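You operate a simulated robot arm through the tools that you are given. There is no shell and no other tool. Be economical: measure what you need, move in short steps, check, and stop when the job is done.

You run a simulated two-armed robot. Do the job below in one go: nothing can be reset, and whatever is moved stays where it is left.

TASK
Pick up the purple cordless handset from the kit bench top with one hand, pass it to the other hand and put it on the top of the lift table.

Only the result counts: the job must be done as asked and must still hold three seconds after the hand-in. Knocking over, shifting, dropping, spilling or breaking anything else fails it.

THE ROBOT
Two 7-joint arms with two-finger parallel grippers on one trunk, on a base that drives. Base frame: it is fixed to the floor where the robot stands at the start and does not move with it; the origin is under the middle of the robot, x ahead of it, y to its left, z up; the surface under the hand at the start is at about z = 860. Units: mm, degrees, N and s.
The left shoulder is at the start at [70, 134, 1151], the right one opposite. With the tool pointing down near the work surface each hand reaches from about 180 to 640 mm from the robot's upright axis, wherever it stands, measured 20 degrees to its own side. Places, roughly: top of the lift table [-1800, 2700, 800]. Payload 1.57 kg a hand.
The tool frame of a hand sits at the grasp point between the pads (the TCP): z along the fingers, y along the line on which they close. The tips reach 30 mm beyond it. Largest opening 80 mm; finger width 17, thickness 12; the body of the gripper, 40 by 82 mm, starts 80 mm behind the TCP.
Orientation is told as [roll, pitch, yaw] about the base's x, y, z axes, in that order, counted from this pose: with the fingers straight down and closing along the base's y, the tool's x points along the base's -x, its y along +y and its z along -z.

THE INTERFACE
- The arms move only by the tool jog_arm. It takes "left_motion", "right_motion" or both (then of equal length, played together; a hand with none holds still); each is a list of rows, each an object (a shift or turn left out is 0, a gripper value left out holds the last) with "gripper": the opening in per cent of the stroke, from 0 (shut) to 100 (fully open); "dp": the shift along the tool's x, y, z in units of 250 mm (1.0 is 250 mm), a list of three; "delta_rot": the turn, a rotation vector about the tool's x, y, z in units of 90 degrees (1.0 is 90 degrees), a list of three. In form: [{"gripper": gripper, "dp": [x, y, z], "delta_rot": [ax, ay, az]}, ...]. A call has 1 to 10 rows; each row is the pose to reach, as a shift and turn from the pose commanded when the call began, along the tool's axes at that moment. A call with a number of a shift or a turn outside -1 to 1 is refused whole. Rows are played at 5 a second. More than 50 mm and 8.6 degrees between two rows, or a gripper value outside its range, and nothing of the call is played. Where a pose cannot be reached the arm comes as near as it can. A force on the tool above 40 N (or 10 N above the force at the start of the call, whichever is more), or a blocked arm, ends the call early, and 0.2 s more pass. The fingers move at their own pace (about 153 mm/s each) and stop on an object; they squeeze with about 32 N. The grip force told is the motor's: it shows also when the fingers shut on nothing. Time passes only in rows, and 0.2 s behind the last, so rows that repeat a pose let the fingers close. The reply holds the time, the measured pose of the TCP, the force on the tool along the base axes, the opening and the grip force, in the units named above and with some noise, with the torque about the TCP (base axes, N m) and any sound that the robot's microphone picked up.
- Cameras (640 x 400 px; columns grow to the right, rows downward): "scene" is now at [134.3, 26.1, 1377.5]; the picture's right is [0.28, -0.96, 0.00], its down [-0.56, -0.17, -0.81] and it looks along [0.78, 0.23, -0.58] (base axes); focal length 264 px, centre (320, 200). "left" rides on the left gripper at [72, 7, -122] in its tool frame; the picture's right is [-0.09, 1.00, 0.00], its down [-0.84, -0.08, -0.54] and it looks along [-0.54, -0.05, 0.84] (tool axes); focal length 238 px, centre (320, 200). "right" rides on the right gripper at [72, -7, -122] in its tool frame; the picture's right is [0.09, 1.00, 0.00], its down [-0.84, 0.08, -0.54] and it looks along [-0.54, 0.05, 0.84] (tool axes); focal length 238 px, centre (320, 200). There is no depth. A picture from a camera that has moved, and an enlarged one, comes with that camera's place and axes in the base frame and with its lens.
- camera(camera): a new picture of that camera. It takes no simulated time.
- slide_trunk(by): slides the trunk up (or, below 0, down) by that many mm; the arms and the scene camera ride with it, the base frame stays. It gives what a move gives, with no picture.
- base_move(legs): drives the robot by 1 to 6 legs, each [ahead, left, turn to the left] in mm, mm and degrees, along the robot's own axes; the way and the turn of a leg run together, so that a leg with both is an arc; at most 1500 mm and 180 degrees a leg. The arms and the cameras ride along, it lands a little off, and it stops where it bumps. It gives what a move gives.
- head_to(pan, tilt): turns the head with the scene camera to pan (to the left, within 86 degrees either way) and tilt (down, from -29 to 69), counted from straight ahead of the robot. It gives what a move gives.
- inspect(camera, box): a new picture of the part [left, top, right, bottom] of that camera's present view, enlarged. It takes no simulated time.
- sign_off(): hands the job in; it is judged then, once.

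Work in short steps. Places have to be worked out from the pictures, the camera data and where the tool is seen: move nearer, look again, correct. Check each grasp and each placing, and mend what went wrong. You have 120 turns and 108 pictures in all, those below and enlarged ones among them. Open the grippers and draw the arms clear of the work before you hand the job in, unless the task says otherwise; then end with one line.

The tools are called as name(argument=value, ...) on one line, values as JSON. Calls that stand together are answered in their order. jog_arm: Moves the arms, as the interface text tells. Its arguments: {"type":"object","properties":{"left_motion":{"type":"array"},"right_motion":{"type":"array"}},"required":[]} The other tools are called the same way: slide_trunk (by) slides the trunk up or down; base_move (legs) drives the base; head_to (pan, tilt) turns the head that bears the scene camera; camera (camera) takes a picture; inspect (camera, box) takes an enlarged picture of a part of a camera's view; sign_off () hands the job in.

At the start:

```text
clock: 0.0
left_ee_pos: [449.8, 295.8, 1180.0]
left_tool_rot: [0.1, 0.1, 0.1]
left_wrist_force: [1.3, 0.3, 0.3]
left_wrist_torque: [0.0, -0.01, 0.01]
left_opening: 80.0
left_gripper_force: 0.0
right_ee_pos: [389.3, -18.7, 1183.0]
right_tool_rot: [0.0, 0.0, 0.0]
right_wrist_force: [-0.2, 0.0, 0.2]
right_wrist_torque: [0.01, -0.02, -0.04]
right_opening: 79.9
right_gripper_force: 0.0
trunk travel left (down, up): [-725.0, 215.0]
robot x, y, heading: [-1.0, 1.6, -0.3]
head pan, tilt: [16.5, 35.5]
```

scene: 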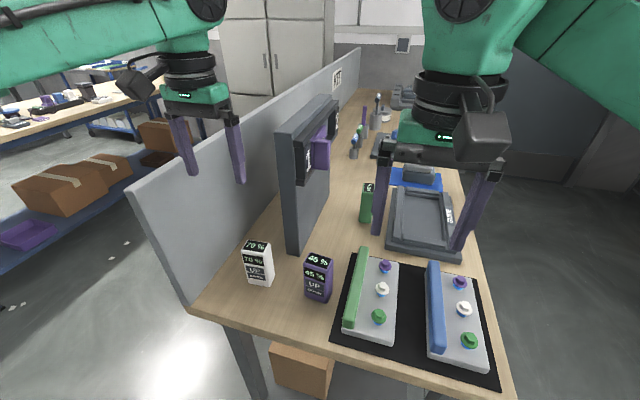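
right: 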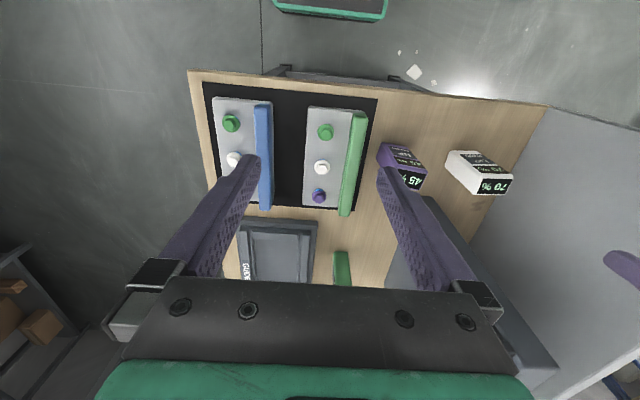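
left: 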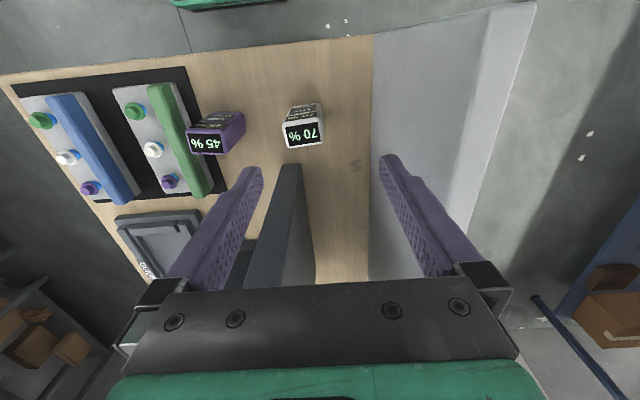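

The bench is in front of me, with a divider panel holding something purple and a few objects further along. I'll enlarge the middle to find the handset.

inspect(camera="scene", box=[260, 70, 460, 195])

inspect(camera="scene", box=[220, 180, 520, 390])

```text
3.20 times, centred on (360, 132) of scene
camera zoom: at [134.3, 26.1, 1377.5], right [0.28, -0.96, 0.0], down [-0.56, -0.17, -0.81], along [0.78, 0.23, -0.58], focal length 845 px, centre (192, 416)
```

zoom: 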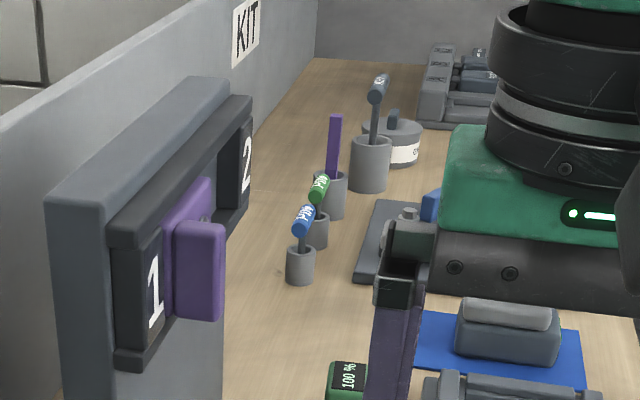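

```text
1.90 times, centred on (370, 285) of scene
camera zoom: at [134.3, 26.1, 1377.5], right [0.28, -0.96, 0.0], down [-0.56, -0.17, -0.81], along [0.78, 0.23, -0.58], focal length 503 px, centre (225, 38)
```

zoom: 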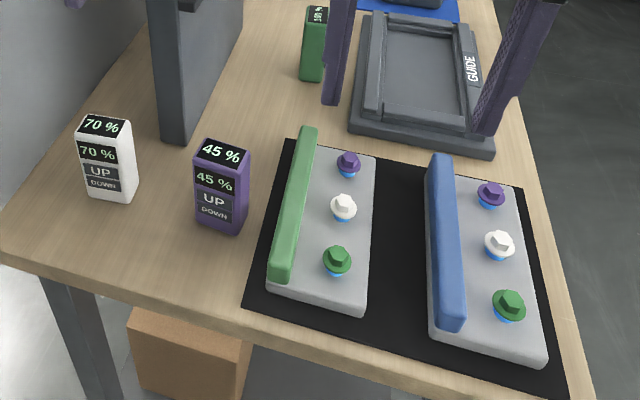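

The purple box marked "45 % UP/DOWN" looks like the cordless lift handset. It stands near [485, 130], about 50 wide and 100 tall. I'll move the right hand aside and bring the left hand above the box for a closer look.

jog_arm(left_motion=[{"gripper": 100, "dp": [-0.03, -0.13, 0.06]}, {"dp": [-0.06, -0.26, 0.12]}, {"dp": [-0.09, -0.39, 0.18]}, {"dp": [-0.12, -0.52, 0.24]}, {"dp": [-0.148, -0.66, 0.28]}, {"dp": [-0.148, -0.66, 0.28]}], right_motion=[{"gripper": 100, "dp": [0, -0.12, 0]}, {"dp": [0, -0.24, 0]}, {"dp": [0, -0.36, 0]}, {"dp": [0, -0.48, 0]}, {"dp": [0, -0.6, 0]}, {"dp": [0, -0.6, 0]}])

camera(camera="left")

camera(camera="scene")

```text
clock: 1.4
left_ee_pos: [488.4, 131.0, 1110.6]
left_tool_rot: [0.0, 0.0, 0.1]
left_wrist_force: [0.3, 0.1, -0.5]
left_wrist_torque: [-0.02, -0.01, -0.03]
left_opening: 80.1
left_gripper_force: 0.1
right_ee_pos: [388.7, -165.9, 1184.0]
right_tool_rot: [-0.1, 0.0, 0.0]
right_wrist_force: [-1.0, 0.3, -0.1]
right_wrist_torque: [-0.01, -0.04, -0.01]
right_opening: 79.8
right_gripper_force: 0.1
trunk travel left (down, up): [-725.0, 215.0]
robot x, y, heading: [3.6, -0.8, -0.0]
head pan, tilt: [16.5, 35.5]
```

```text
102 pictures are left
camera left: at [415.1, 138.4, 1232.2], right [0.09, 1.0, 0.0], down [0.84, -0.08, 0.54], along [0.54, -0.05, -0.84], focal length 238 px, centre (320, 200)
```

left: 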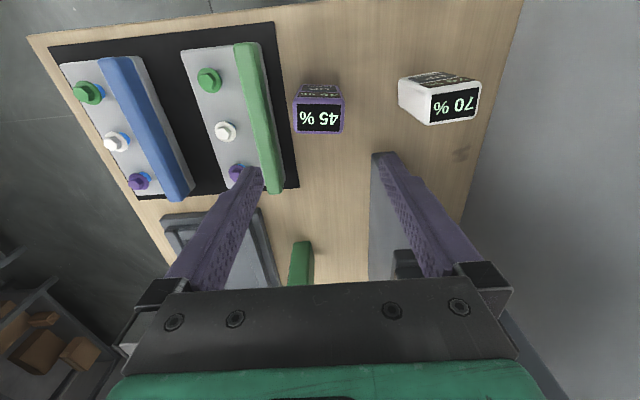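

```text
101 pictures are left
camera scene: at [133.9, 27.4, 1377.5], right [0.28, -0.96, 0.0], down [-0.56, -0.17, -0.81], along [0.78, 0.23, -0.58], focal length 264 px, centre (320, 200)
```

scene: 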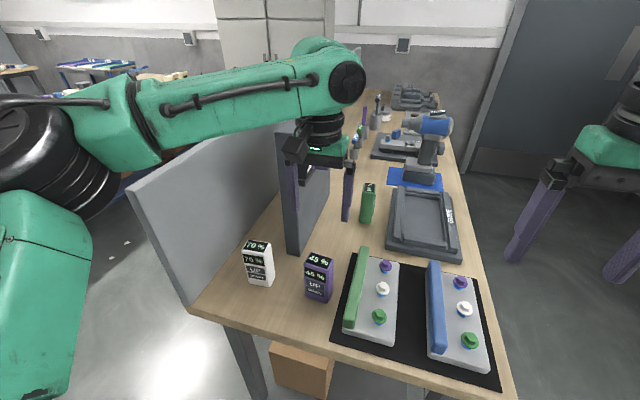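

The box's top centre comes out near [480, 130, 960]. I'll enlarge it to read its yaw and edges.

inspect(camera="left", box=[270, 70, 370, 150])

inspect(camera="scene", box=[280, 240, 360, 310])

```text
5.00 times, centred on (320, 110) of left
camera zoom: at [415.1, 138.4, 1232.2], right [0.09, 1.0, 0.0], down [0.84, -0.08, 0.54], along [0.54, -0.05, -0.84], focal length 1192 px, centre (320, 650)
```

zoom: 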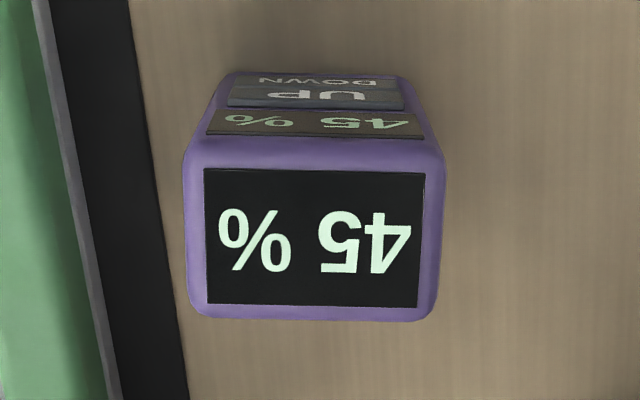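

```text
5.71 times, centred on (320, 275) of scene
camera zoom: at [133.9, 27.4, 1377.5], right [0.28, -0.96, 0.0], down [-0.56, -0.17, -0.81], along [0.78, 0.23, -0.58], focal length 1510 px, centre (320, -229)
```

zoom: 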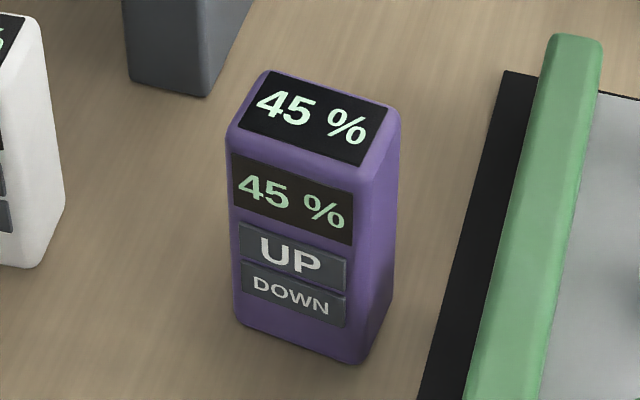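

The top centre is about [481.5, 131], and the box is yawed about −6.5°. I'll turn the left tool to match, centre it, and come down to just above the box.

jog_arm(left_motion=[{"gripper": 100, "dp": [0.028, 0, 0.1], "delta_rot": [0, 0, 0.036]}, {"dp": [0.028, 0, 0.25], "delta_rot": [0, 0, 0.072]}, {"dp": [0.028, 0, 0.4], "delta_rot": [0, 0, 0.072]}, {"dp": [0.028, 0, 0.44], "delta_rot": [0, 0, 0.072]}, {"dp": [0.028, 0, 0.44], "delta_rot": [0, 0, 0.072]}])

camera(camera="left")

camera(camera="scene")

```text
clock: 2.6
left_ee_pos: [479.7, 128.9, 1001.0]
left_tool_rot: [0.0, 0.1, -6.4]
left_wrist_force: [0.3, 0.3, 0.1]
left_wrist_torque: [0.03, -0.01, 0.02]
left_opening: 79.9
left_gripper_force: 0.1
right_ee_pos: [387.4, -167.1, 1182.5]
right_tool_rot: [-0.1, 0.1, -0.1]
right_wrist_force: [0.3, -0.4, 0.0]
right_wrist_torque: [-0.01, -0.02, -0.01]
right_opening: 80.1
right_gripper_force: 0.0
trunk travel left (down, up): [-725.0, 215.0]
robot x, y, heading: [-4.1, 1.8, 0.2]
head pan, tilt: [16.5, 35.5]
```

```text
98 pictures are left
camera left: at [408.6, 144.5, 1122.3], right [0.2, 0.98, 0.0], down [0.82, -0.17, 0.54], along [0.53, -0.11, -0.84], focal length 238 px, centre (320, 200)
```

left: 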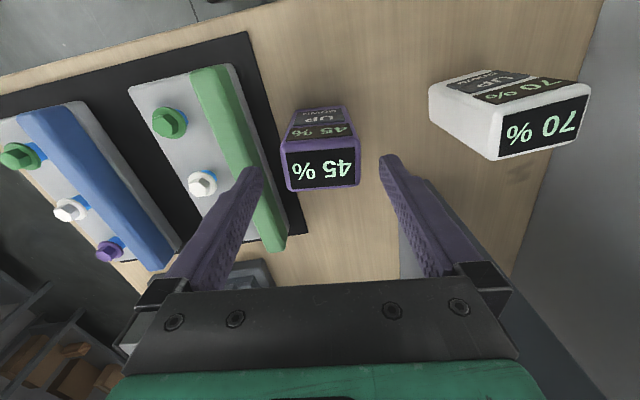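

```text
97 pictures are left
camera scene: at [134.0, 26.0, 1377.5], right [0.28, -0.96, 0.0], down [-0.56, -0.17, -0.81], along [0.78, 0.23, -0.58], focal length 264 px, centre (320, 200)
```

scene: 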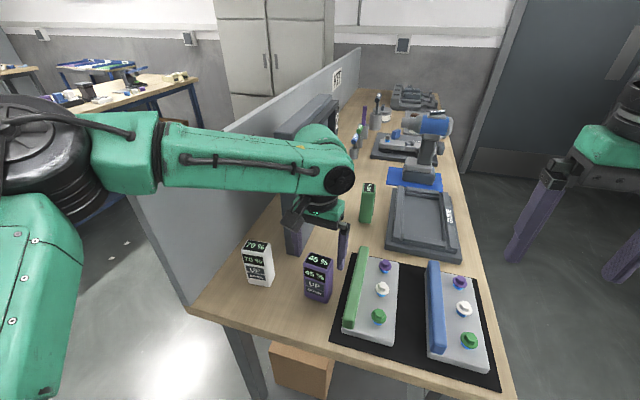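

The tool is aligned with the box. I'll shift about 4 mm forward, come down to z≈955 so the fingers cover the top third, and close.

jog_arm(left_motion=[{"dp": [-0.016, 0.004, 0.1]}, {"dp": [-0.016, 0.004, 0.184]}, {"dp": [-0.016, 0.004, 0.184]}, {"gripper": 0, "dp": [-0.016, 0.004, 0.184]}, {"gripper": 0, "dp": [-0.016, 0.004, 0.184]}, {"gripper": 0, "dp": [-0.016, 0.004, 0.184]}])

camera(camera="left")

inspect(camera="scene", box=[260, 190, 400, 310])

```text
clock: 4.0
left_ee_pos: [485.4, 130.5, 956.5]
left_tool_rot: [0.0, 0.0, -6.3]
left_wrist_force: [-0.7, -0.3, 0.6]
left_wrist_torque: [0.0, 0.03, 0.01]
left_opening: 55.6
left_gripper_force: 31.5
right_ee_pos: [387.9, -167.5, 1182.0]
right_tool_rot: [-0.1, 0.0, 0.0]
right_wrist_force: [0.5, -0.1, -1.0]
right_wrist_torque: [0.01, 0.03, -0.05]
right_opening: 80.1
right_gripper_force: 0.0
trunk travel left (down, up): [-725.0, 215.0]
robot x, y, heading: [-1.7, 0.7, -0.1]
head pan, tilt: [16.5, 35.5]
```

```text
96 pictures are left
camera left: at [413.5, 145.1, 1077.6], right [0.2, 0.98, 0.0], down [0.82, -0.17, 0.54], along [0.53, -0.11, -0.84], focal length 238 px, centre (320, 200)
```

left: 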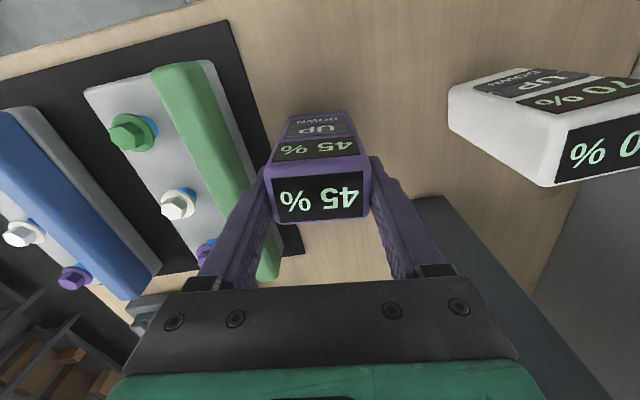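

```text
3.33 times, centred on (330, 250) of scene
camera zoom: at [134.4, 26.0, 1377.5], right [0.28, -0.96, 0.0], down [-0.56, -0.17, -0.81], along [0.78, 0.23, -0.58], focal length 880 px, centre (287, 33)
```

zoom: 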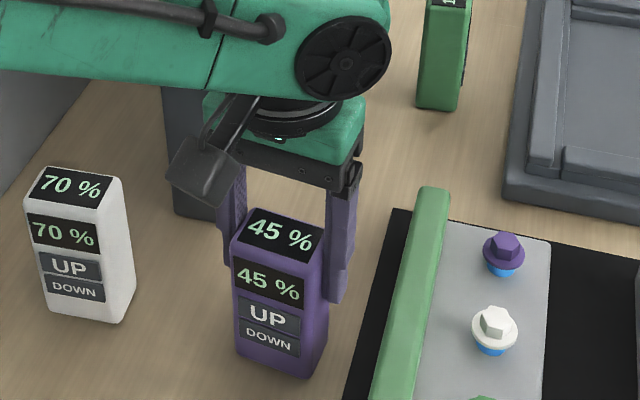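

The grip holds at an opening of 55.6 mm, and the box looks centred. I'll lift it clear and check.

jog_arm(left_motion=[{"gripper": 0, "dp": [0, 0, -0.04]}, {"dp": [0, 0, -0.16]}, {"dp": [0, 0, -0.34]}, {"dp": [0, 0, -0.52]}, {"dp": [0, 0, -0.66]}, {"dp": [0, 0, -0.66]}])

camera(camera="left")

camera(camera="scene")

```text
clock: 5.4
left_ee_pos: [484.4, 134.1, 1118.7]
left_tool_rot: [0.1, 0.0, -6.4]
left_wrist_force: [1.5, 0.1, -2.8]
left_wrist_torque: [0.0, -0.02, 0.02]
left_opening: 55.7
left_gripper_force: 31.8
right_ee_pos: [389.0, -167.0, 1183.0]
right_tool_rot: [-0.1, 0.1, -0.1]
right_wrist_force: [0.2, 0.5, -0.5]
right_wrist_torque: [0.03, -0.01, -0.02]
right_opening: 79.9
right_gripper_force: 0.1
trunk travel left (down, up): [-725.0, 215.0]
robot x, y, heading: [5.5, -0.5, -0.1]
head pan, tilt: [16.5, 35.5]
```

```text
94 pictures are left
camera left: at [412.9, 148.5, 1241.7], right [0.2, 0.98, 0.0], down [0.82, -0.17, 0.54], along [0.53, -0.11, -0.84], focal length 238 px, centre (320, 200)
```

left: 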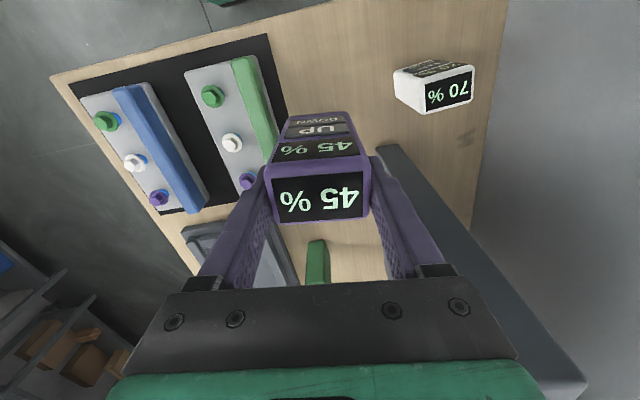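

```text
93 pictures are left
camera scene: at [134.8, 26.1, 1377.5], right [0.28, -0.96, 0.0], down [-0.56, -0.17, -0.81], along [0.78, 0.23, -0.58], focal length 264 px, centre (320, 200)
```

scene: 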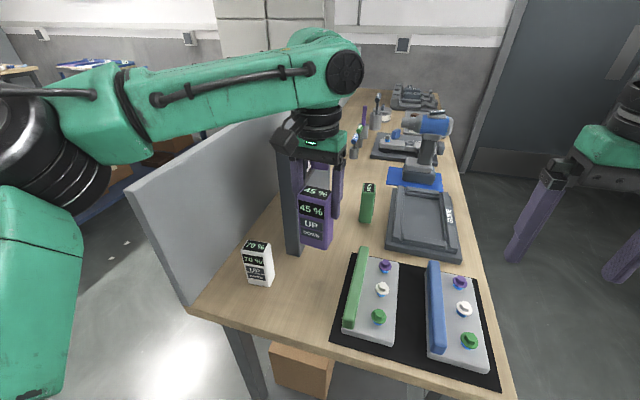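

The handset is held and weighs about 0.3 kg. I'll back away from the bench to get free space for the handover.

base_move(legs=[[-400, 0, 0]])

jog_arm(left_motion=[{"gripper": 0, "dp": [0.04, -0.12, 0], "delta_rot": [0, 0, -0.02]}, {"dp": [0.08, -0.24, 0], "delta_rot": [0, 0, -0.04]}, {"dp": [0.12, -0.36, 0], "delta_rot": [0, 0, -0.06]}, {"dp": [0.164, -0.477, 0], "delta_rot": [0, 0, -0.071]}, {"dp": [0.164, -0.477, 0], "delta_rot": [0, 0, -0.071]}])

```text
clock: 8.0
left_ee_pos: [68.9, 134.0, 1118.7]
left_tool_rot: [0.0, 0.1, -6.2]
left_wrist_force: [0.2, -0.2, -2.9]
left_wrist_torque: [0.03, -0.05, -0.02]
left_opening: 55.9
left_gripper_force: 31.8
right_ee_pos: [-24.9, -166.5, 1182.1]
right_tool_rot: [0.0, 0.1, 0.0]
right_wrist_force: [-0.2, -0.2, 0.0]
right_wrist_torque: [0.04, 0.03, 0.02]
right_opening: 80.3
right_gripper_force: 0.1
trunk travel left (down, up): [-725.0, 215.0]
robot x, y, heading: [-415.8, -0.9, 0.2]
head pan, tilt: [16.5, 35.5]
```

```text
clock: 9.2
left_ee_pos: [13.5, 76.0, 1125.4]
left_tool_rot: [-0.3, 0.0, -0.2]
left_wrist_force: [-0.1, 0.5, -1.8]
left_wrist_torque: [-0.01, -0.03, -0.01]
left_opening: 55.7
left_gripper_force: 31.5
left hand out of reach, approached as far as the arm can: row 2, 3, 4, 5
right_ee_pos: [-23.8, -165.5, 1182.6]
right_tool_rot: [0.0, 0.2, 0.0]
right_wrist_force: [0.6, 0.2, 0.9]
right_wrist_torque: [0.0, 0.02, 0.0]
right_opening: 79.9
right_gripper_force: 0.1
trunk travel left (down, up): [-725.0, 215.0]
robot x, y, heading: [-414.9, 0.4, -0.0]
head pan, tilt: [16.5, 35.5]
```

The left hand stopped at y≈76 because of a reach limit. I'll extend it further forward and yaw it about +25°, so the handset's face points towards the right hand. I'll start pitching the right hand at the same time.

jog_arm(left_motion=[{"gripper": 0, "dp": [-0.1, 0.02, 0], "delta_rot": [0, 0, -0.07]}, {"dp": [-0.2, 0.03, 0], "delta_rot": [0, 0, -0.14]}, {"dp": [-0.28, 0.04, 0], "delta_rot": [0, 0, -0.21]}, {"dp": [-0.36, 0.05, 0], "delta_rot": [0, 0, -0.28]}, {"dp": [-0.36, 0.05, 0], "delta_rot": [0, 0, -0.28]}, {"dp": [-0.36, 0.05, 0], "delta_rot": [0, 0, -0.28]}, {"dp": [-0.36, 0.05, 0], "delta_rot": [0, 0, -0.28]}], right_motion=[{"gripper": 100, "dp": [0, 0, 0.07], "delta_rot": [0, -0.087, 0]}, {"dp": [0, 0, 0.14], "delta_rot": [0, -0.174, 0]}, {"dp": [0, 0, 0.21], "delta_rot": [0, -0.261, 0]}, {"dp": [0, 0, 0.28], "delta_rot": [0, -0.348, 0]}, {"dp": [0, 0, 0.35], "delta_rot": [0, -0.435, 0]}, {"dp": [0, 0, 0.42], "delta_rot": [0, -0.522, 0]}, {"dp": [0, 0, 0.49], "delta_rot": [0, -0.611, 0]}])

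camera(camera="scene")

```text
clock: 10.8
left_ee_pos: [62.8, 111.3, 1103.7]
left_tool_rot: [0.0, 0.0, 24.6]
left_wrist_force: [0.4, 0.1, -0.7]
left_wrist_torque: [-0.02, -0.02, -0.01]
left_opening: 0.0
left_gripper_force: 20.8
left hand out of reach, approached as far as the arm can: row 1, 2, 3, 4, 5, 6, 7
right_ee_pos: [-28.9, -167.7, 1078.7]
right_tool_rot: [0.1, -47.1, 0.0]
right_wrist_force: [-1.0, 0.1, 0.0]
right_wrist_torque: [0.0, -0.02, 0.02]
right_opening: 80.0
right_gripper_force: 0.0
right hand out of reach, approached as far as the arm can: row 7
trunk travel left (down, up): [-725.0, 215.0]
robot x, y, heading: [-417.2, 1.8, -0.1]
head pan, tilt: [16.5, 35.5]
```

```text
92 pictures are left
camera scene: at [-281.7, 25.6, 1377.5], right [0.29, -0.96, 0.0], down [-0.56, -0.17, -0.81], along [0.78, 0.23, -0.58], focal length 264 px, centre (320, 200)
```

scene: 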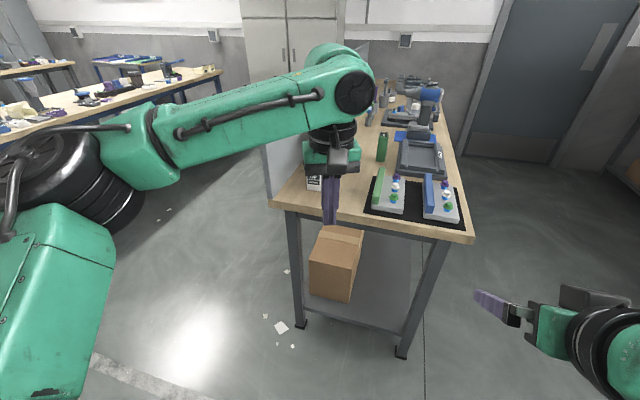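

The left gripper has shut on nothing, so the handset slipped out during that move. I'll look at the floor to find it.

head_to(pan=10, tilt=65)

camera(camera="scene")

camera(camera="left")

camera(camera="right")

```text
clock: 11.7
left_ee_pos: [62.7, 111.3, 1104.2]
left_tool_rot: [0.0, -0.1, 24.5]
left_wrist_force: [0.0, 0.2, 0.1]
left_wrist_torque: [0.01, 0.03, 0.03]
left_opening: 0.1
left_gripper_force: 21.2
right_ee_pos: [-29.2, -168.2, 1079.6]
right_tool_rot: [0.1, -47.0, 0.1]
right_wrist_force: [1.1, 0.2, -1.0]
right_wrist_torque: [-0.02, -0.01, -0.03]
right_opening: 79.9
right_gripper_force: 0.0
trunk travel left (down, up): [-725.0, 215.0]
robot x, y, heading: [-415.7, -1.3, 0.0]
head pan, tilt: [10.0, 65.0]
```

```text
91 pictures are left
camera scene: at [-306.5, 11.3, 1338.5], right [0.18, -0.98, 0.0], down [-0.89, -0.16, -0.42], along [0.42, 0.07, -0.91], focal length 264 px, centre (320, 200)
```

scene: 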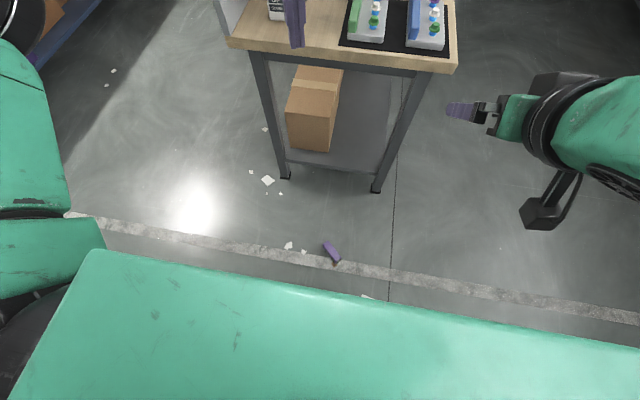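

```text
90 pictures are left
camera left: at [-6.1, 87.4, 1226.3], right [-0.33, 0.94, 0.0], down [0.79, 0.28, 0.54], along [0.51, 0.18, -0.84], focal length 238 px, centre (320, 200)
```

left: 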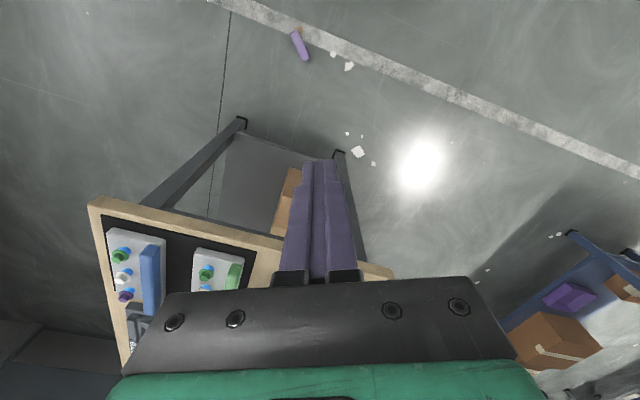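

```text
89 pictures are left
camera right: at [-166.7, -174.3, 1111.4], right [-0.07, 1.0, -0.07], down [0.17, 0.08, 0.98], along [0.98, 0.05, -0.18], focal length 238 px, centre (320, 200)
```

right: 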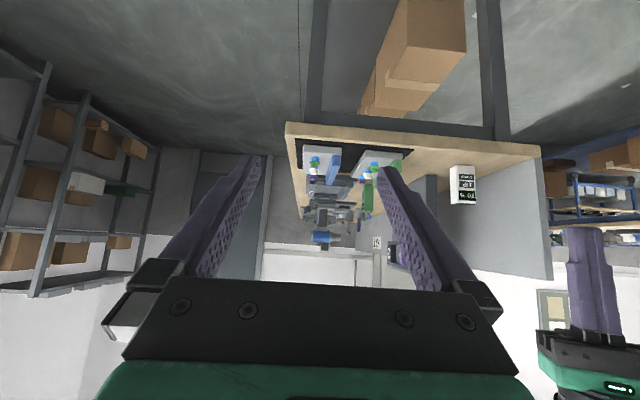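

There's a purple object on the floor near [45, 5, 0]. I'll look at it more closely.

inspect(camera="scene", box=[290, 225, 370, 275])

inspect(camera="left", box=[270, 15, 350, 65])

```text
8.00 times, centred on (330, 250) of scene
camera zoom: at [-306.5, 11.3, 1338.5], right [0.18, -0.98, 0.0], down [-0.89, -0.16, -0.42], along [0.42, 0.07, -0.91], focal length 2113 px, centre (240, -200)
```

zoom: 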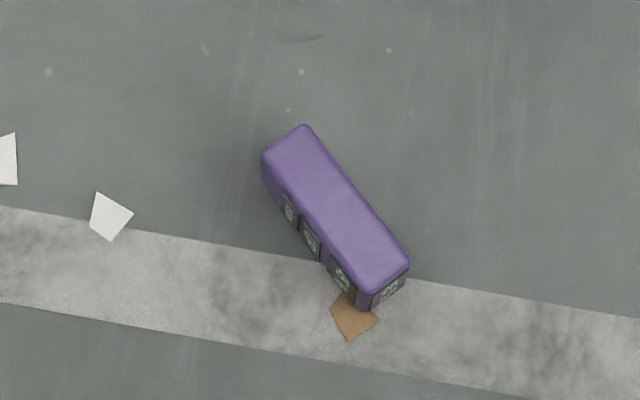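

```text
8.00 times, centred on (310, 40) of left
camera zoom: at [-6.1, 87.4, 1226.3], right [-0.33, 0.94, 0.0], down [0.79, 0.28, 0.54], along [0.51, 0.18, -0.84], focal length 1907 px, centre (400, 1480)
```

zoom: 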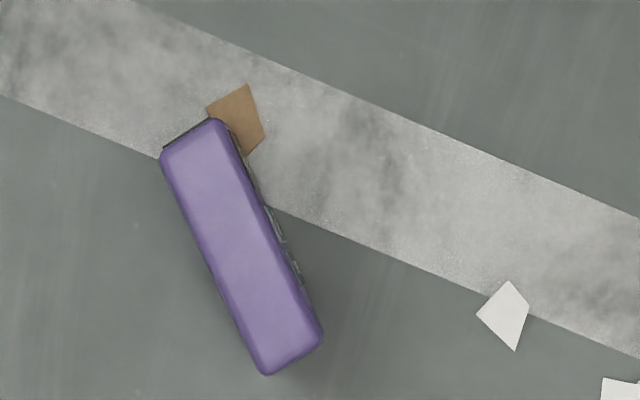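

The handset is intact on the floor, lying on its narrow side. Its centre is near [26, 5], its long axis is at 45°, and its top end points towards [-x, -y]. I'll straighten the right hand, open the left, and move the robot to the right so the left hand can reach the handset's lower end.

jog_arm(right_motion=[{"gripper": 100, "dp": [-0.06, 0, -0.05], "delta_rot": [0, 0.09, 0]}, {"dp": [-0.12, 0, -0.1], "delta_rot": [0, 0.18, 0]}, {"dp": [-0.18, 0, -0.15], "delta_rot": [0, 0.27, 0]}, {"dp": [-0.24, 0, -0.2], "delta_rot": [0, 0.36, 0]}, {"dp": [-0.29, 0, -0.27], "delta_rot": [0, 0.45, 0]}, {"dp": [-0.29, 0, -0.27], "delta_rot": [0, 0.52, 0]}], left_motion=[{"gripper": 100}, {"gripper": 100}, {"gripper": 100}, {"gripper": 100}, {"gripper": 100}, {"gripper": 100}])

base_move(legs=[[0, -120, 0]])

camera(camera="scene")

```text
clock: 13.1
left_ee_pos: [63.4, 112.5, 1104.6]
left_tool_rot: [-0.1, 0.0, 24.5]
left_wrist_force: [0.2, 0.1, 0.0]
left_wrist_torque: [0.02, 0.01, -0.03]
left_opening: 80.1
left_gripper_force: 0.1
right_ee_pos: [-27.3, -168.6, 1178.9]
right_tool_rot: [0.0, 0.0, 0.1]
right_wrist_force: [1.0, 0.6, 0.4]
right_wrist_torque: [0.02, 0.02, 0.02]
right_opening: 79.9
right_gripper_force: 0.0
trunk travel left (down, up): [-725.0, 215.0]
robot x, y, heading: [-420.3, -2.5, 0.2]
head pan, tilt: [10.0, 65.0]
```

```text
clock: 14.4
left_ee_pos: [63.5, -9.5, 1103.7]
left_tool_rot: [-0.1, 0.1, 24.6]
left_wrist_force: [-0.7, 1.9, 0.6]
left_wrist_torque: [-0.01, 0.01, 0.01]
left_opening: 80.1
left_gripper_force: 0.1
right_ee_pos: [-28.2, -287.9, 1178.1]
right_tool_rot: [-0.1, -0.2, 0.3]
right_wrist_force: [0.5, 0.6, 0.6]
right_wrist_torque: [0.0, 0.02, 0.04]
right_opening: 79.9
right_gripper_force: 0.1
trunk travel left (down, up): [-725.0, 215.0]
robot x, y, heading: [-418.4, -127.0, 0.4]
head pan, tilt: [10.0, 65.0]
```

```text
86 pictures are left
camera scene: at [-306.0, -109.5, 1338.4], right [0.18, -0.98, 0.0], down [-0.89, -0.16, -0.42], along [0.42, 0.07, -0.91], focal length 264 px, centre (320, 200)
```

scene: 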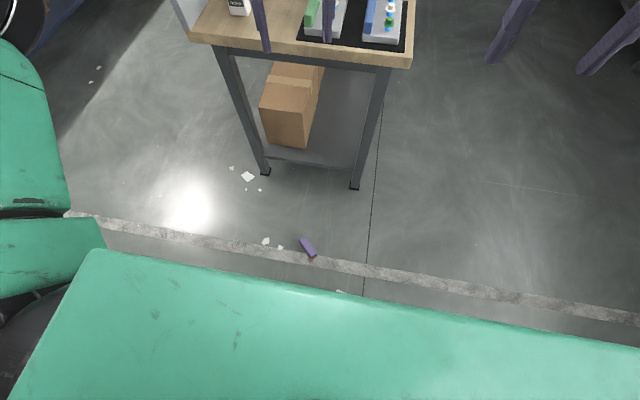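

The floor around the handset is clear, so I'll lower the trunk.

slide_trunk(by=-725)

camera(camera="scene")

camera(camera="left")

```text
refused: -725 is not a number from -400 to 400
```

```text
85 pictures are left
camera scene: at [-306.0, -109.5, 1338.4], right [0.18, -0.98, 0.0], down [-0.89, -0.16, -0.42], along [0.42, 0.07, -0.91], focal length 264 px, centre (320, 200)
```

scene: 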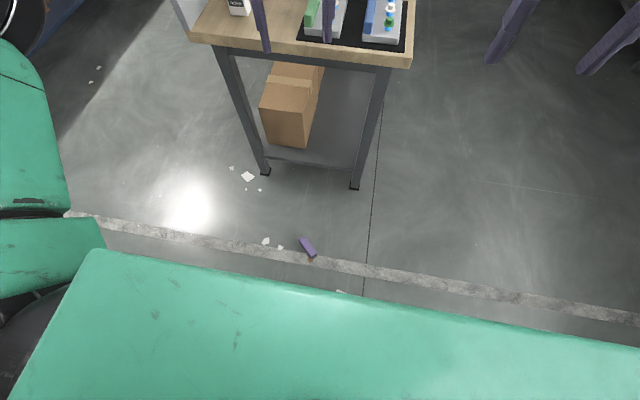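

```text
84 pictures are left
camera left: at [-5.8, -32.7, 1226.1], right [-0.33, 0.94, 0.0], down [0.79, 0.28, 0.54], along [0.51, 0.18, -0.84], focal length 238 px, centre (320, 200)
```

left: 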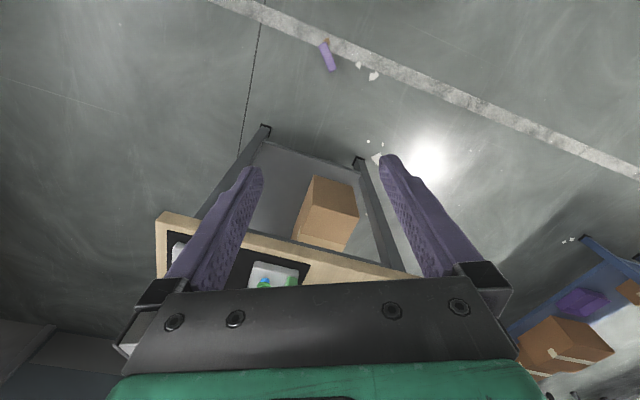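

A single slide is limited to 400 mm, so I'll lower it in two steps.

slide_trunk(by=-400)

slide_trunk(by=-320)

camera(camera="left")

camera(camera="scene")

```text
clock: 18.2
left_ee_pos: [62.9, -10.4, 705.2]
left_tool_rot: [0.1, 0.0, 24.7]
left_wrist_force: [0.7, -0.3, 0.2]
left_wrist_torque: [-0.02, -0.04, -0.01]
left_opening: 80.0
left_gripper_force: 0.2
right_ee_pos: [-26.5, -290.3, 778.3]
right_tool_rot: [0.0, -0.2, 0.4]
right_wrist_force: [0.3, 0.4, -0.3]
right_wrist_torque: [-0.02, -0.02, 0.0]
right_opening: 80.0
right_gripper_force: 0.0
trunk travel left (down, up): [-325.0, 615.0]
robot x, y, heading: [-416.8, -121.9, 0.3]
head pan, tilt: [10.0, 65.0]
```

```text
clock: 21.4
left_ee_pos: [62.5, -10.1, 385.1]
left_tool_rot: [0.0, 0.0, 24.8]
left_wrist_force: [-0.4, 0.7, 0.1]
left_wrist_torque: [-0.01, 0.01, 0.02]
left_opening: 80.0
left_gripper_force: 0.0
right_ee_pos: [-28.6, -290.6, 459.3]
right_tool_rot: [-0.1, -0.2, 0.3]
right_wrist_force: [0.7, -0.3, 1.1]
right_wrist_torque: [0.01, -0.01, 0.0]
right_opening: 79.9
right_gripper_force: 0.1
trunk travel left (down, up): [-5.0, 935.0]
robot x, y, heading: [-416.0, -123.3, 0.3]
head pan, tilt: [10.0, 65.0]
```

```text
83 pictures are left
camera left: at [-6.0, -34.4, 506.3], right [-0.33, 0.94, 0.0], down [0.79, 0.28, 0.54], along [0.51, 0.18, -0.84], focal length 238 px, centre (320, 200)
```

left: 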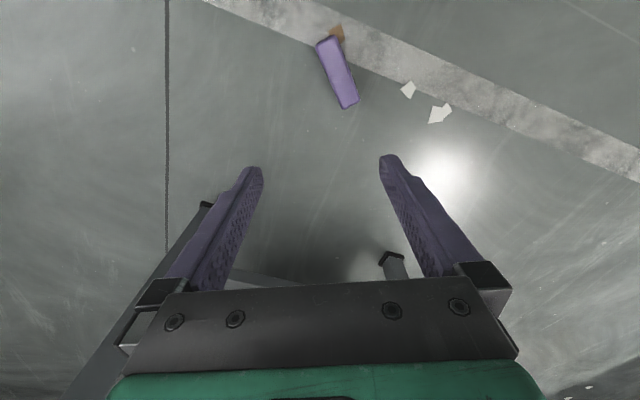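

```text
82 pictures are left
camera scene: at [-306.2, -111.4, 618.5], right [0.18, -0.98, 0.0], down [-0.89, -0.16, -0.42], along [0.42, 0.08, -0.91], focal length 264 px, centre (320, 200)
```

scene: 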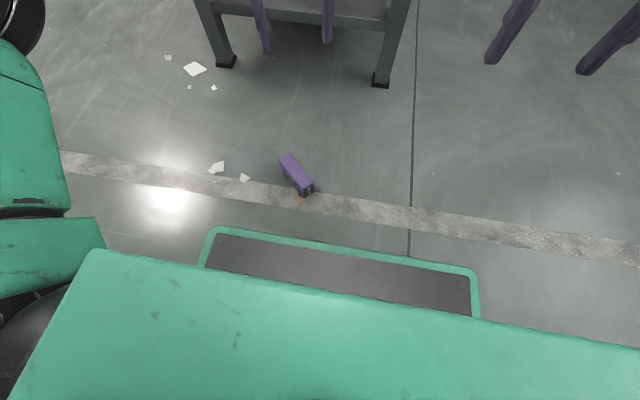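

Now I'll re-measure the handset from close up.

inspect(camera="scene", box=[256, 140, 336, 210])

inspect(camera="left", box=[290, 15, 390, 125])

```text
5.71 times, centred on (296, 175) of scene
camera zoom: at [-306.2, -111.4, 618.5], right [0.18, -0.98, 0.0], down [-0.89, -0.16, -0.42], along [0.42, 0.08, -0.91], focal length 1510 px, centre (457, 343)
```

zoom: 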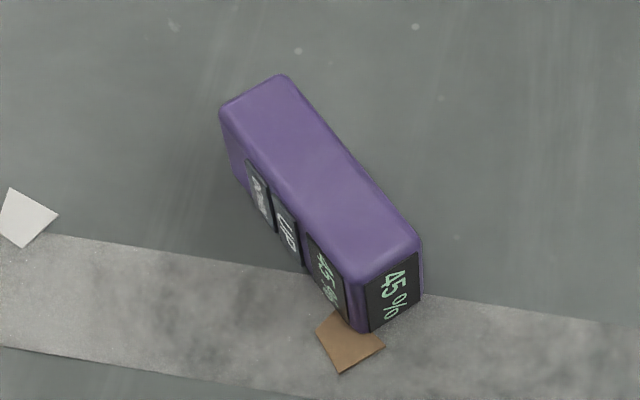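

```text
3.64 times, centred on (340, 70) of left
camera zoom: at [-6.0, -34.4, 506.3], right [-0.33, 0.94, 0.0], down [0.79, 0.28, 0.54], along [0.51, 0.18, -0.84], focal length 867 px, centre (247, 673)
```

zoom: 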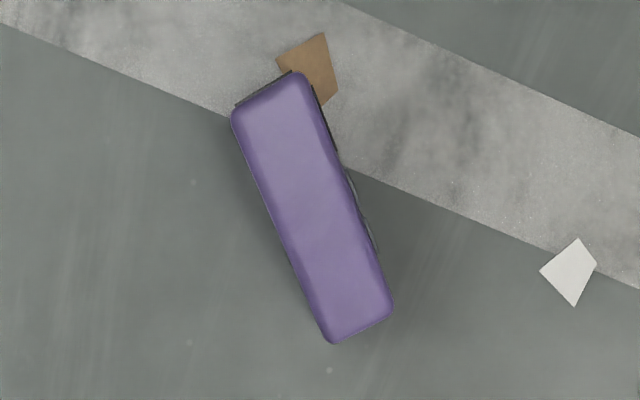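

The handset's axis yaw is about 46.5°, and it is 54 mm tall as it lies. I'll grip across front and back at the display zone, about 77 mm from its bottom end. That avoids the UP and DOWN buttons and puts the target at about [5, −7]. First I'll back up a little for a comfortable reach.

base_move(legs=[[-60, -20, 0]])

```text
clock: 22.3
left_ee_pos: [5.1, -30.5, 385.0]
left_tool_rot: [0.0, 0.0, 24.8]
left_wrist_force: [1.0, 0.5, -0.1]
left_wrist_torque: [0.01, -0.01, -0.01]
left_opening: 80.0
left_gripper_force: 0.0
right_ee_pos: [-84.2, -308.3, 458.7]
right_tool_rot: [0.0, -0.2, 0.2]
right_wrist_force: [0.2, -0.5, -0.4]
right_wrist_torque: [0.02, 0.01, 0.01]
right_opening: 80.0
right_gripper_force: 0.0
trunk travel left (down, up): [-5.0, 935.0]
robot x, y, heading: [-475.2, -146.3, 0.1]
head pan, tilt: [10.0, 65.0]
```

Now I'll bring the left hand over the handset, yaw to 46.6° and descend to z≈170.

jog_arm(left_motion=[{"gripper": 100, "dp": [-0.01, 0.02, 0.16], "delta_rot": [0, 0, -0.06]}, {"dp": [-0.02, 0.04, 0.34], "delta_rot": [0, 0, -0.12]}, {"dp": [-0.03, 0.06, 0.52], "delta_rot": [0, 0, -0.18]}, {"dp": [-0.039, 0.084, 0.7], "delta_rot": [0, 0, -0.242]}, {"dp": [-0.039, 0.084, 0.86], "delta_rot": [0, 0, -0.242]}, {"dp": [-0.039, 0.084, 0.86], "delta_rot": [0, 0, -0.242]}])

camera(camera="left")

camera(camera="scene")

```text
clock: 23.7
left_ee_pos: [3.8, -8.3, 170.2]
left_tool_rot: [-0.1, 0.0, 46.6]
left_wrist_force: [0.7, 0.1, 0.5]
left_wrist_torque: [-0.02, 0.0, 0.05]
left_opening: 80.0
left_gripper_force: 0.0
right_ee_pos: [-84.8, -309.0, 458.0]
right_tool_rot: [0.1, -0.2, 0.2]
right_wrist_force: [0.1, 0.0, 0.3]
right_wrist_torque: [0.0, 0.02, -0.04]
right_opening: 80.0
right_gripper_force: 0.0
trunk travel left (down, up): [-5.0, 935.0]
robot x, y, heading: [-471.3, -146.2, 0.2]
head pan, tilt: [10.0, 65.0]
```

```text
79 pictures are left
camera left: at [-50.1, -54.4, 291.7], right [-0.66, 0.75, 0.0], down [0.63, 0.56, 0.54], along [0.41, 0.36, -0.84], focal length 238 px, centre (320, 200)
```

left: 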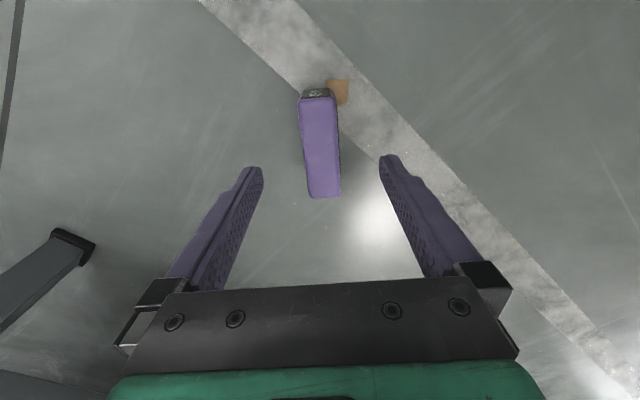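

```text
78 pictures are left
camera scene: at [-363.5, -131.6, 618.4], right [0.18, -0.98, 0.0], down [-0.89, -0.16, -0.42], along [0.42, 0.08, -0.91], focal length 264 px, centre (320, 200)
```

scene: 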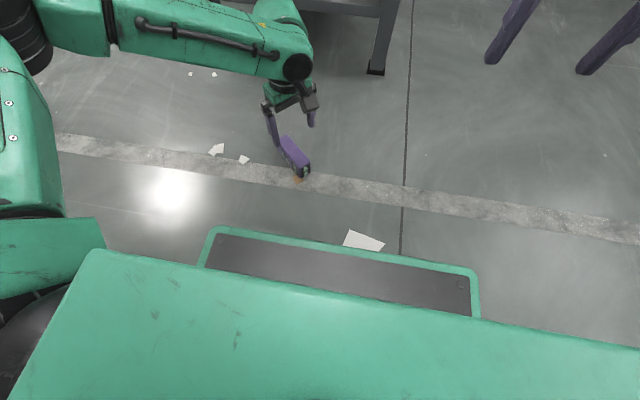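

The hand is aligned. I'll shift 8 mm towards the top end to stay off the UP button, go down to z≈38 and close.

jog_arm(left_motion=[{"gripper": 100, "dp": [0.032, 0, 0.18]}, {"dp": [0.032, 0, 0.36]}, {"dp": [0.032, 0, 0.48]}, {"dp": [0.032, 0, 0.528]}, {"dp": [0.032, 0, 0.528]}])

camera(camera="left")

inspect(camera="scene", box=[240, 60, 360, 190])

```text
clock: 24.9
left_ee_pos: [-35.7, 23.8, 92.0]
left_tool_rot: [-0.1, 0.0, 46.5]
left_wrist_force: [0.4, 0.2, 0.4]
left_wrist_torque: [0.01, 0.02, -0.03]
left_opening: 80.1
left_gripper_force: 0.2
left hand out of reach, approached as far as the arm can: row 1, 2, 3, 4, 5
right_ee_pos: [-84.7, -310.1, 458.1]
right_tool_rot: [-0.1, -0.2, 0.2]
right_wrist_force: [-0.1, -0.2, -0.2]
right_wrist_torque: [-0.01, -0.01, 0.03]
right_opening: 80.1
right_gripper_force: 0.1
trunk travel left (down, up): [-5.0, 935.0]
robot x, y, heading: [-471.3, -143.7, 0.2]
head pan, tilt: [10.0, 65.0]
```

```text
77 pictures are left
camera left: at [-91.1, -24.2, 213.3], right [-0.66, 0.75, 0.0], down [0.63, 0.55, 0.54], along [0.41, 0.36, -0.84], focal length 238 px, centre (320, 200)
```

left: 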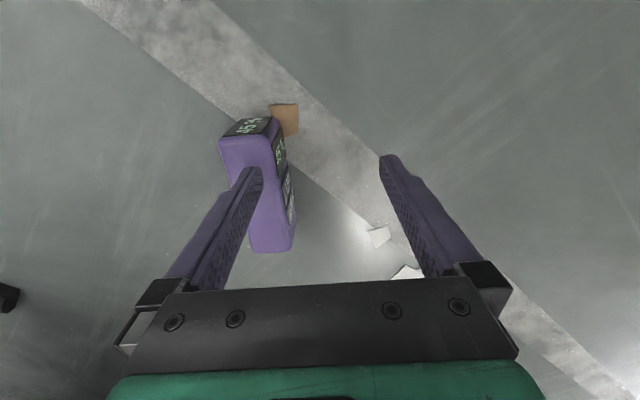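

```text
3.08 times, centred on (300, 125) of scene
camera zoom: at [-363.5, -131.6, 618.4], right [0.18, -0.98, 0.0], down [-0.89, -0.16, -0.42], along [0.42, 0.08, -0.91], focal length 813 px, centre (382, 431)
```

zoom: 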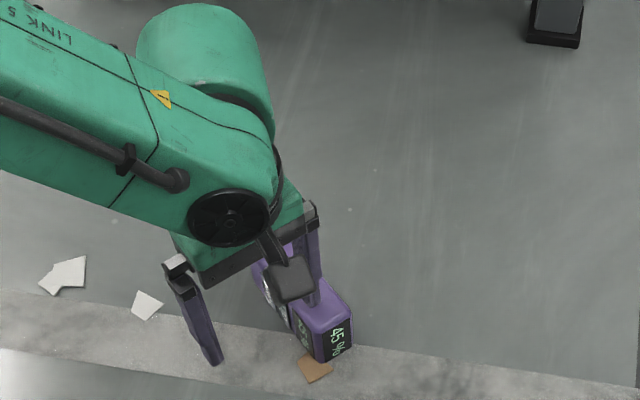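

The arm ran short low down and was pushed sideways. The handset looks untouched. I'll raise the hand and shift the robot right so the target sits further towards the left hand's own side.

jog_arm(left_motion=[{"dp": [0, 0, -0.15]}, {"dp": [0, 0, -0.3]}, {"dp": [0, 0, -0.45]}, {"dp": [0, 0, -0.45]}])

base_move(legs=[[30, -100, 0]])

camera(camera="scene")

```text
clock: 25.9
left_ee_pos: [-37.6, 20.5, 201.0]
left_tool_rot: [0.0, 0.0, 46.5]
left_wrist_force: [-0.3, 0.1, -0.5]
left_wrist_torque: [-0.03, 0.01, -0.02]
left_opening: 80.1
left_gripper_force: 0.1
right_ee_pos: [-85.1, -309.6, 458.0]
right_tool_rot: [0.0, -0.2, 0.4]
right_wrist_force: [0.3, 0.1, -0.2]
right_wrist_torque: [-0.01, 0.0, 0.01]
right_opening: 80.2
right_gripper_force: 0.1
trunk travel left (down, up): [-5.0, 935.0]
robot x, y, heading: [-472.7, -142.4, 0.2]
head pan, tilt: [10.0, 65.0]
```

```text
clock: 27.1
left_ee_pos: [-7.5, -78.6, 200.5]
left_tool_rot: [0.0, 0.1, 46.6]
left_wrist_force: [0.3, -0.4, -0.1]
left_wrist_torque: [0.03, 0.02, -0.01]
left_opening: 80.0
left_gripper_force: 0.1
right_ee_pos: [-54.6, -408.5, 456.8]
right_tool_rot: [0.0, -0.2, 0.4]
right_wrist_force: [0.6, 0.2, -1.3]
right_wrist_torque: [0.0, -0.04, -0.02]
right_opening: 80.1
right_gripper_force: 0.0
trunk travel left (down, up): [-5.0, 935.0]
robot x, y, heading: [-439.8, -245.1, 0.1]
head pan, tilt: [10.0, 65.0]
```

```text
75 pictures are left
camera scene: at [-333.2, -231.0, 618.4], right [0.18, -0.98, 0.0], down [-0.89, -0.16, -0.42], along [0.42, 0.08, -0.91], focal length 264 px, centre (320, 200)
```

scene: 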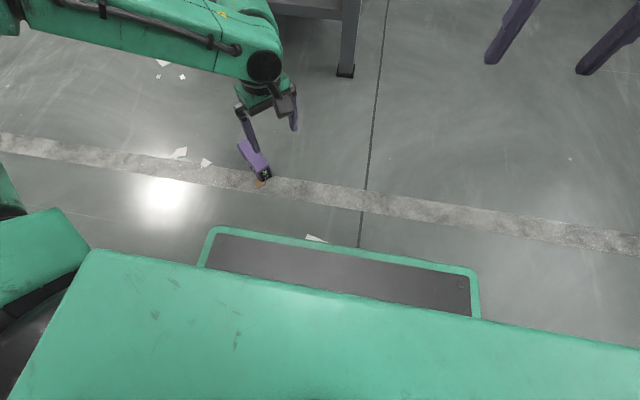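

I'll move back over the grasp point and go down to z≈110, watching whether the arm keeps on track.

jog_arm(left_motion=[{"gripper": 100, "dp": [-0.07, 0.055, 0.0]}, {"dp": [-0.14, 0.11, 0.0]}, {"dp": [-0.204, 0.16, 0.05]}, {"dp": [-0.204, 0.16, 0.2]}, {"dp": [-0.204, 0.16, 0.36]}, {"dp": [-0.204, 0.16, 0.36]}])

camera(camera="left")

```text
clock: 28.5
left_ee_pos: [0.6, -13.6, 109.8]
left_tool_rot: [0.0, 0.0, 46.6]
left_wrist_force: [-0.6, -0.2, -1.1]
left_wrist_torque: [0.0, -0.01, 0.01]
left_opening: 79.9
left_gripper_force: 0.0
right_ee_pos: [-55.6, -408.6, 458.2]
right_tool_rot: [0.0, -0.2, 0.3]
right_wrist_force: [0.0, 0.0, 0.7]
right_wrist_torque: [-0.01, -0.02, -0.02]
right_opening: 80.0
right_gripper_force: 0.0
trunk travel left (down, up): [-5.0, 935.0]
robot x, y, heading: [-441.1, -245.0, 0.7]
head pan, tilt: [10.0, 65.0]
```

```text
74 pictures are left
camera left: at [-54.1, -61.4, 230.6], right [-0.66, 0.75, 0.0], down [0.63, 0.56, 0.54], along [0.41, 0.36, -0.84], focal length 238 px, centre (320, 200)
```

left: 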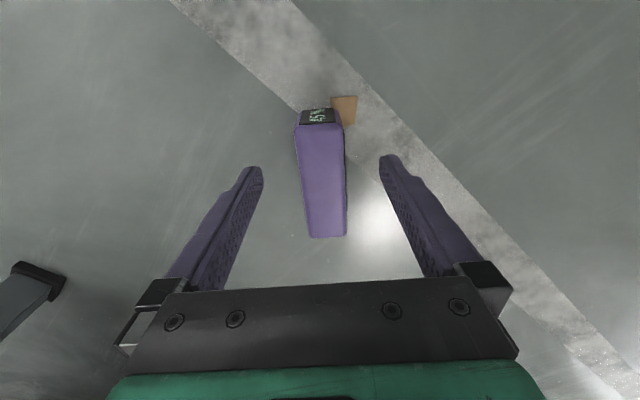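

The hand is on target, 24 mm from the handset's top end and centred. I'll go down to z≈38.

jog_arm(left_motion=[{"gripper": 100, "dp": [0, 0, 0.1]}, {"dp": [0, 0, 0.2]}, {"dp": [0, 0, 0.288]}, {"dp": [0, 0, 0.288]}])

camera(camera="left")

```text
clock: 29.5
left_ee_pos: [-7.7, -8.9, 51.4]
left_tool_rot: [-0.1, 0.0, 46.6]
left_wrist_force: [-0.3, 0.3, -0.3]
left_wrist_torque: [0.01, 0.0, 0.05]
left_opening: 79.8
left_gripper_force: 0.1
left hand out of reach, approached as far as the arm can: row 3, 4
right_ee_pos: [-54.4, -409.1, 459.0]
right_tool_rot: [-0.1, -0.2, 0.3]
right_wrist_force: [0.4, 0.0, 0.5]
right_wrist_torque: [0.01, -0.03, 0.02]
right_opening: 80.2
right_gripper_force: 0.1
trunk travel left (down, up): [-5.0, 935.0]
robot x, y, heading: [-442.4, -242.3, 0.2]
head pan, tilt: [10.0, 65.0]
```

```text
73 pictures are left
camera left: at [-63.2, -56.1, 172.2], right [-0.66, 0.75, 0.0], down [0.63, 0.56, 0.54], along [0.41, 0.36, -0.84], focal length 238 px, centre (320, 200)
```

left: 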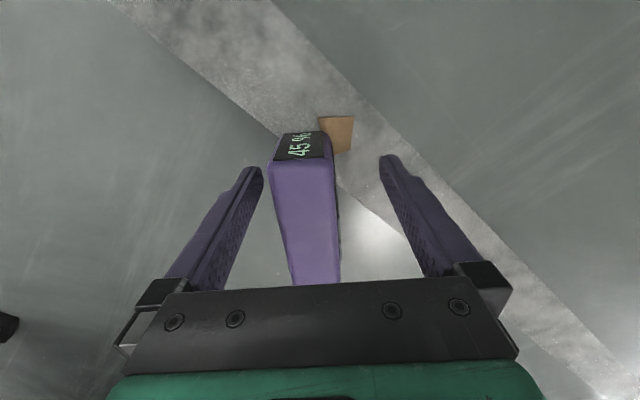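

The tips reach z≈21, but the hand is about 10 mm off to the side at this limit. I'll lift, bring the robot a bit closer and further right, use the last trunk travel, and retry.

jog_arm(left_motion=[{"dp": [0, 0, -0.15]}, {"dp": [0, 0, -0.3]}, {"dp": [0, 0, -0.3]}])

base_move(legs=[[45, -50, 0]])

slide_trunk(by=-5)

```text
clock: 30.3
left_ee_pos: [-9.2, -7.8, 125.2]
left_tool_rot: [0.0, -0.1, 46.7]
left_wrist_force: [1.1, -0.1, 0.5]
left_wrist_torque: [0.01, 0.03, -0.01]
left_opening: 79.9
left_gripper_force: 0.1
right_ee_pos: [-54.6, -408.1, 458.8]
right_tool_rot: [0.0, -0.3, 0.4]
right_wrist_force: [-0.3, 0.0, -0.1]
right_wrist_torque: [0.01, 0.02, 0.02]
right_opening: 79.9
right_gripper_force: 0.1
trunk travel left (down, up): [-5.0, 935.0]
robot x, y, heading: [-441.6, -244.2, 0.4]
head pan, tilt: [10.0, 65.0]
```

```text
clock: 31.3
left_ee_pos: [36.1, -58.7, 124.5]
left_tool_rot: [0.0, 0.0, 46.6]
left_wrist_force: [-0.5, -0.1, 0.4]
left_wrist_torque: [-0.02, -0.02, -0.01]
left_opening: 79.9
left_gripper_force: 0.0
right_ee_pos: [-8.0, -460.0, 458.5]
right_tool_rot: [0.1, -0.2, 0.4]
right_wrist_force: [-0.8, -0.2, -0.3]
right_wrist_torque: [0.0, -0.03, -0.03]
right_opening: 80.1
right_gripper_force: 0.1
trunk travel left (down, up): [-5.0, 935.0]
robot x, y, heading: [-399.8, -293.7, 0.4]
head pan, tilt: [10.0, 65.0]
```

```text
clock: 31.9
left_ee_pos: [36.2, -58.3, 119.8]
left_tool_rot: [0.1, 0.1, 46.5]
left_wrist_force: [0.2, -0.1, -0.2]
left_wrist_torque: [0.02, 0.02, 0.04]
left_opening: 80.1
left_gripper_force: 0.1
right_ee_pos: [-8.1, -458.5, 453.2]
right_tool_rot: [0.0, -0.2, 0.3]
right_wrist_force: [0.2, 0.1, 0.1]
right_wrist_torque: [0.0, 0.0, 0.03]
right_opening: 80.0
right_gripper_force: 0.0
trunk travel left (down, up): [0.0, 940.0]
robot x, y, heading: [-396.1, -293.2, 0.5]
head pan, tilt: [10.0, 65.0]
```

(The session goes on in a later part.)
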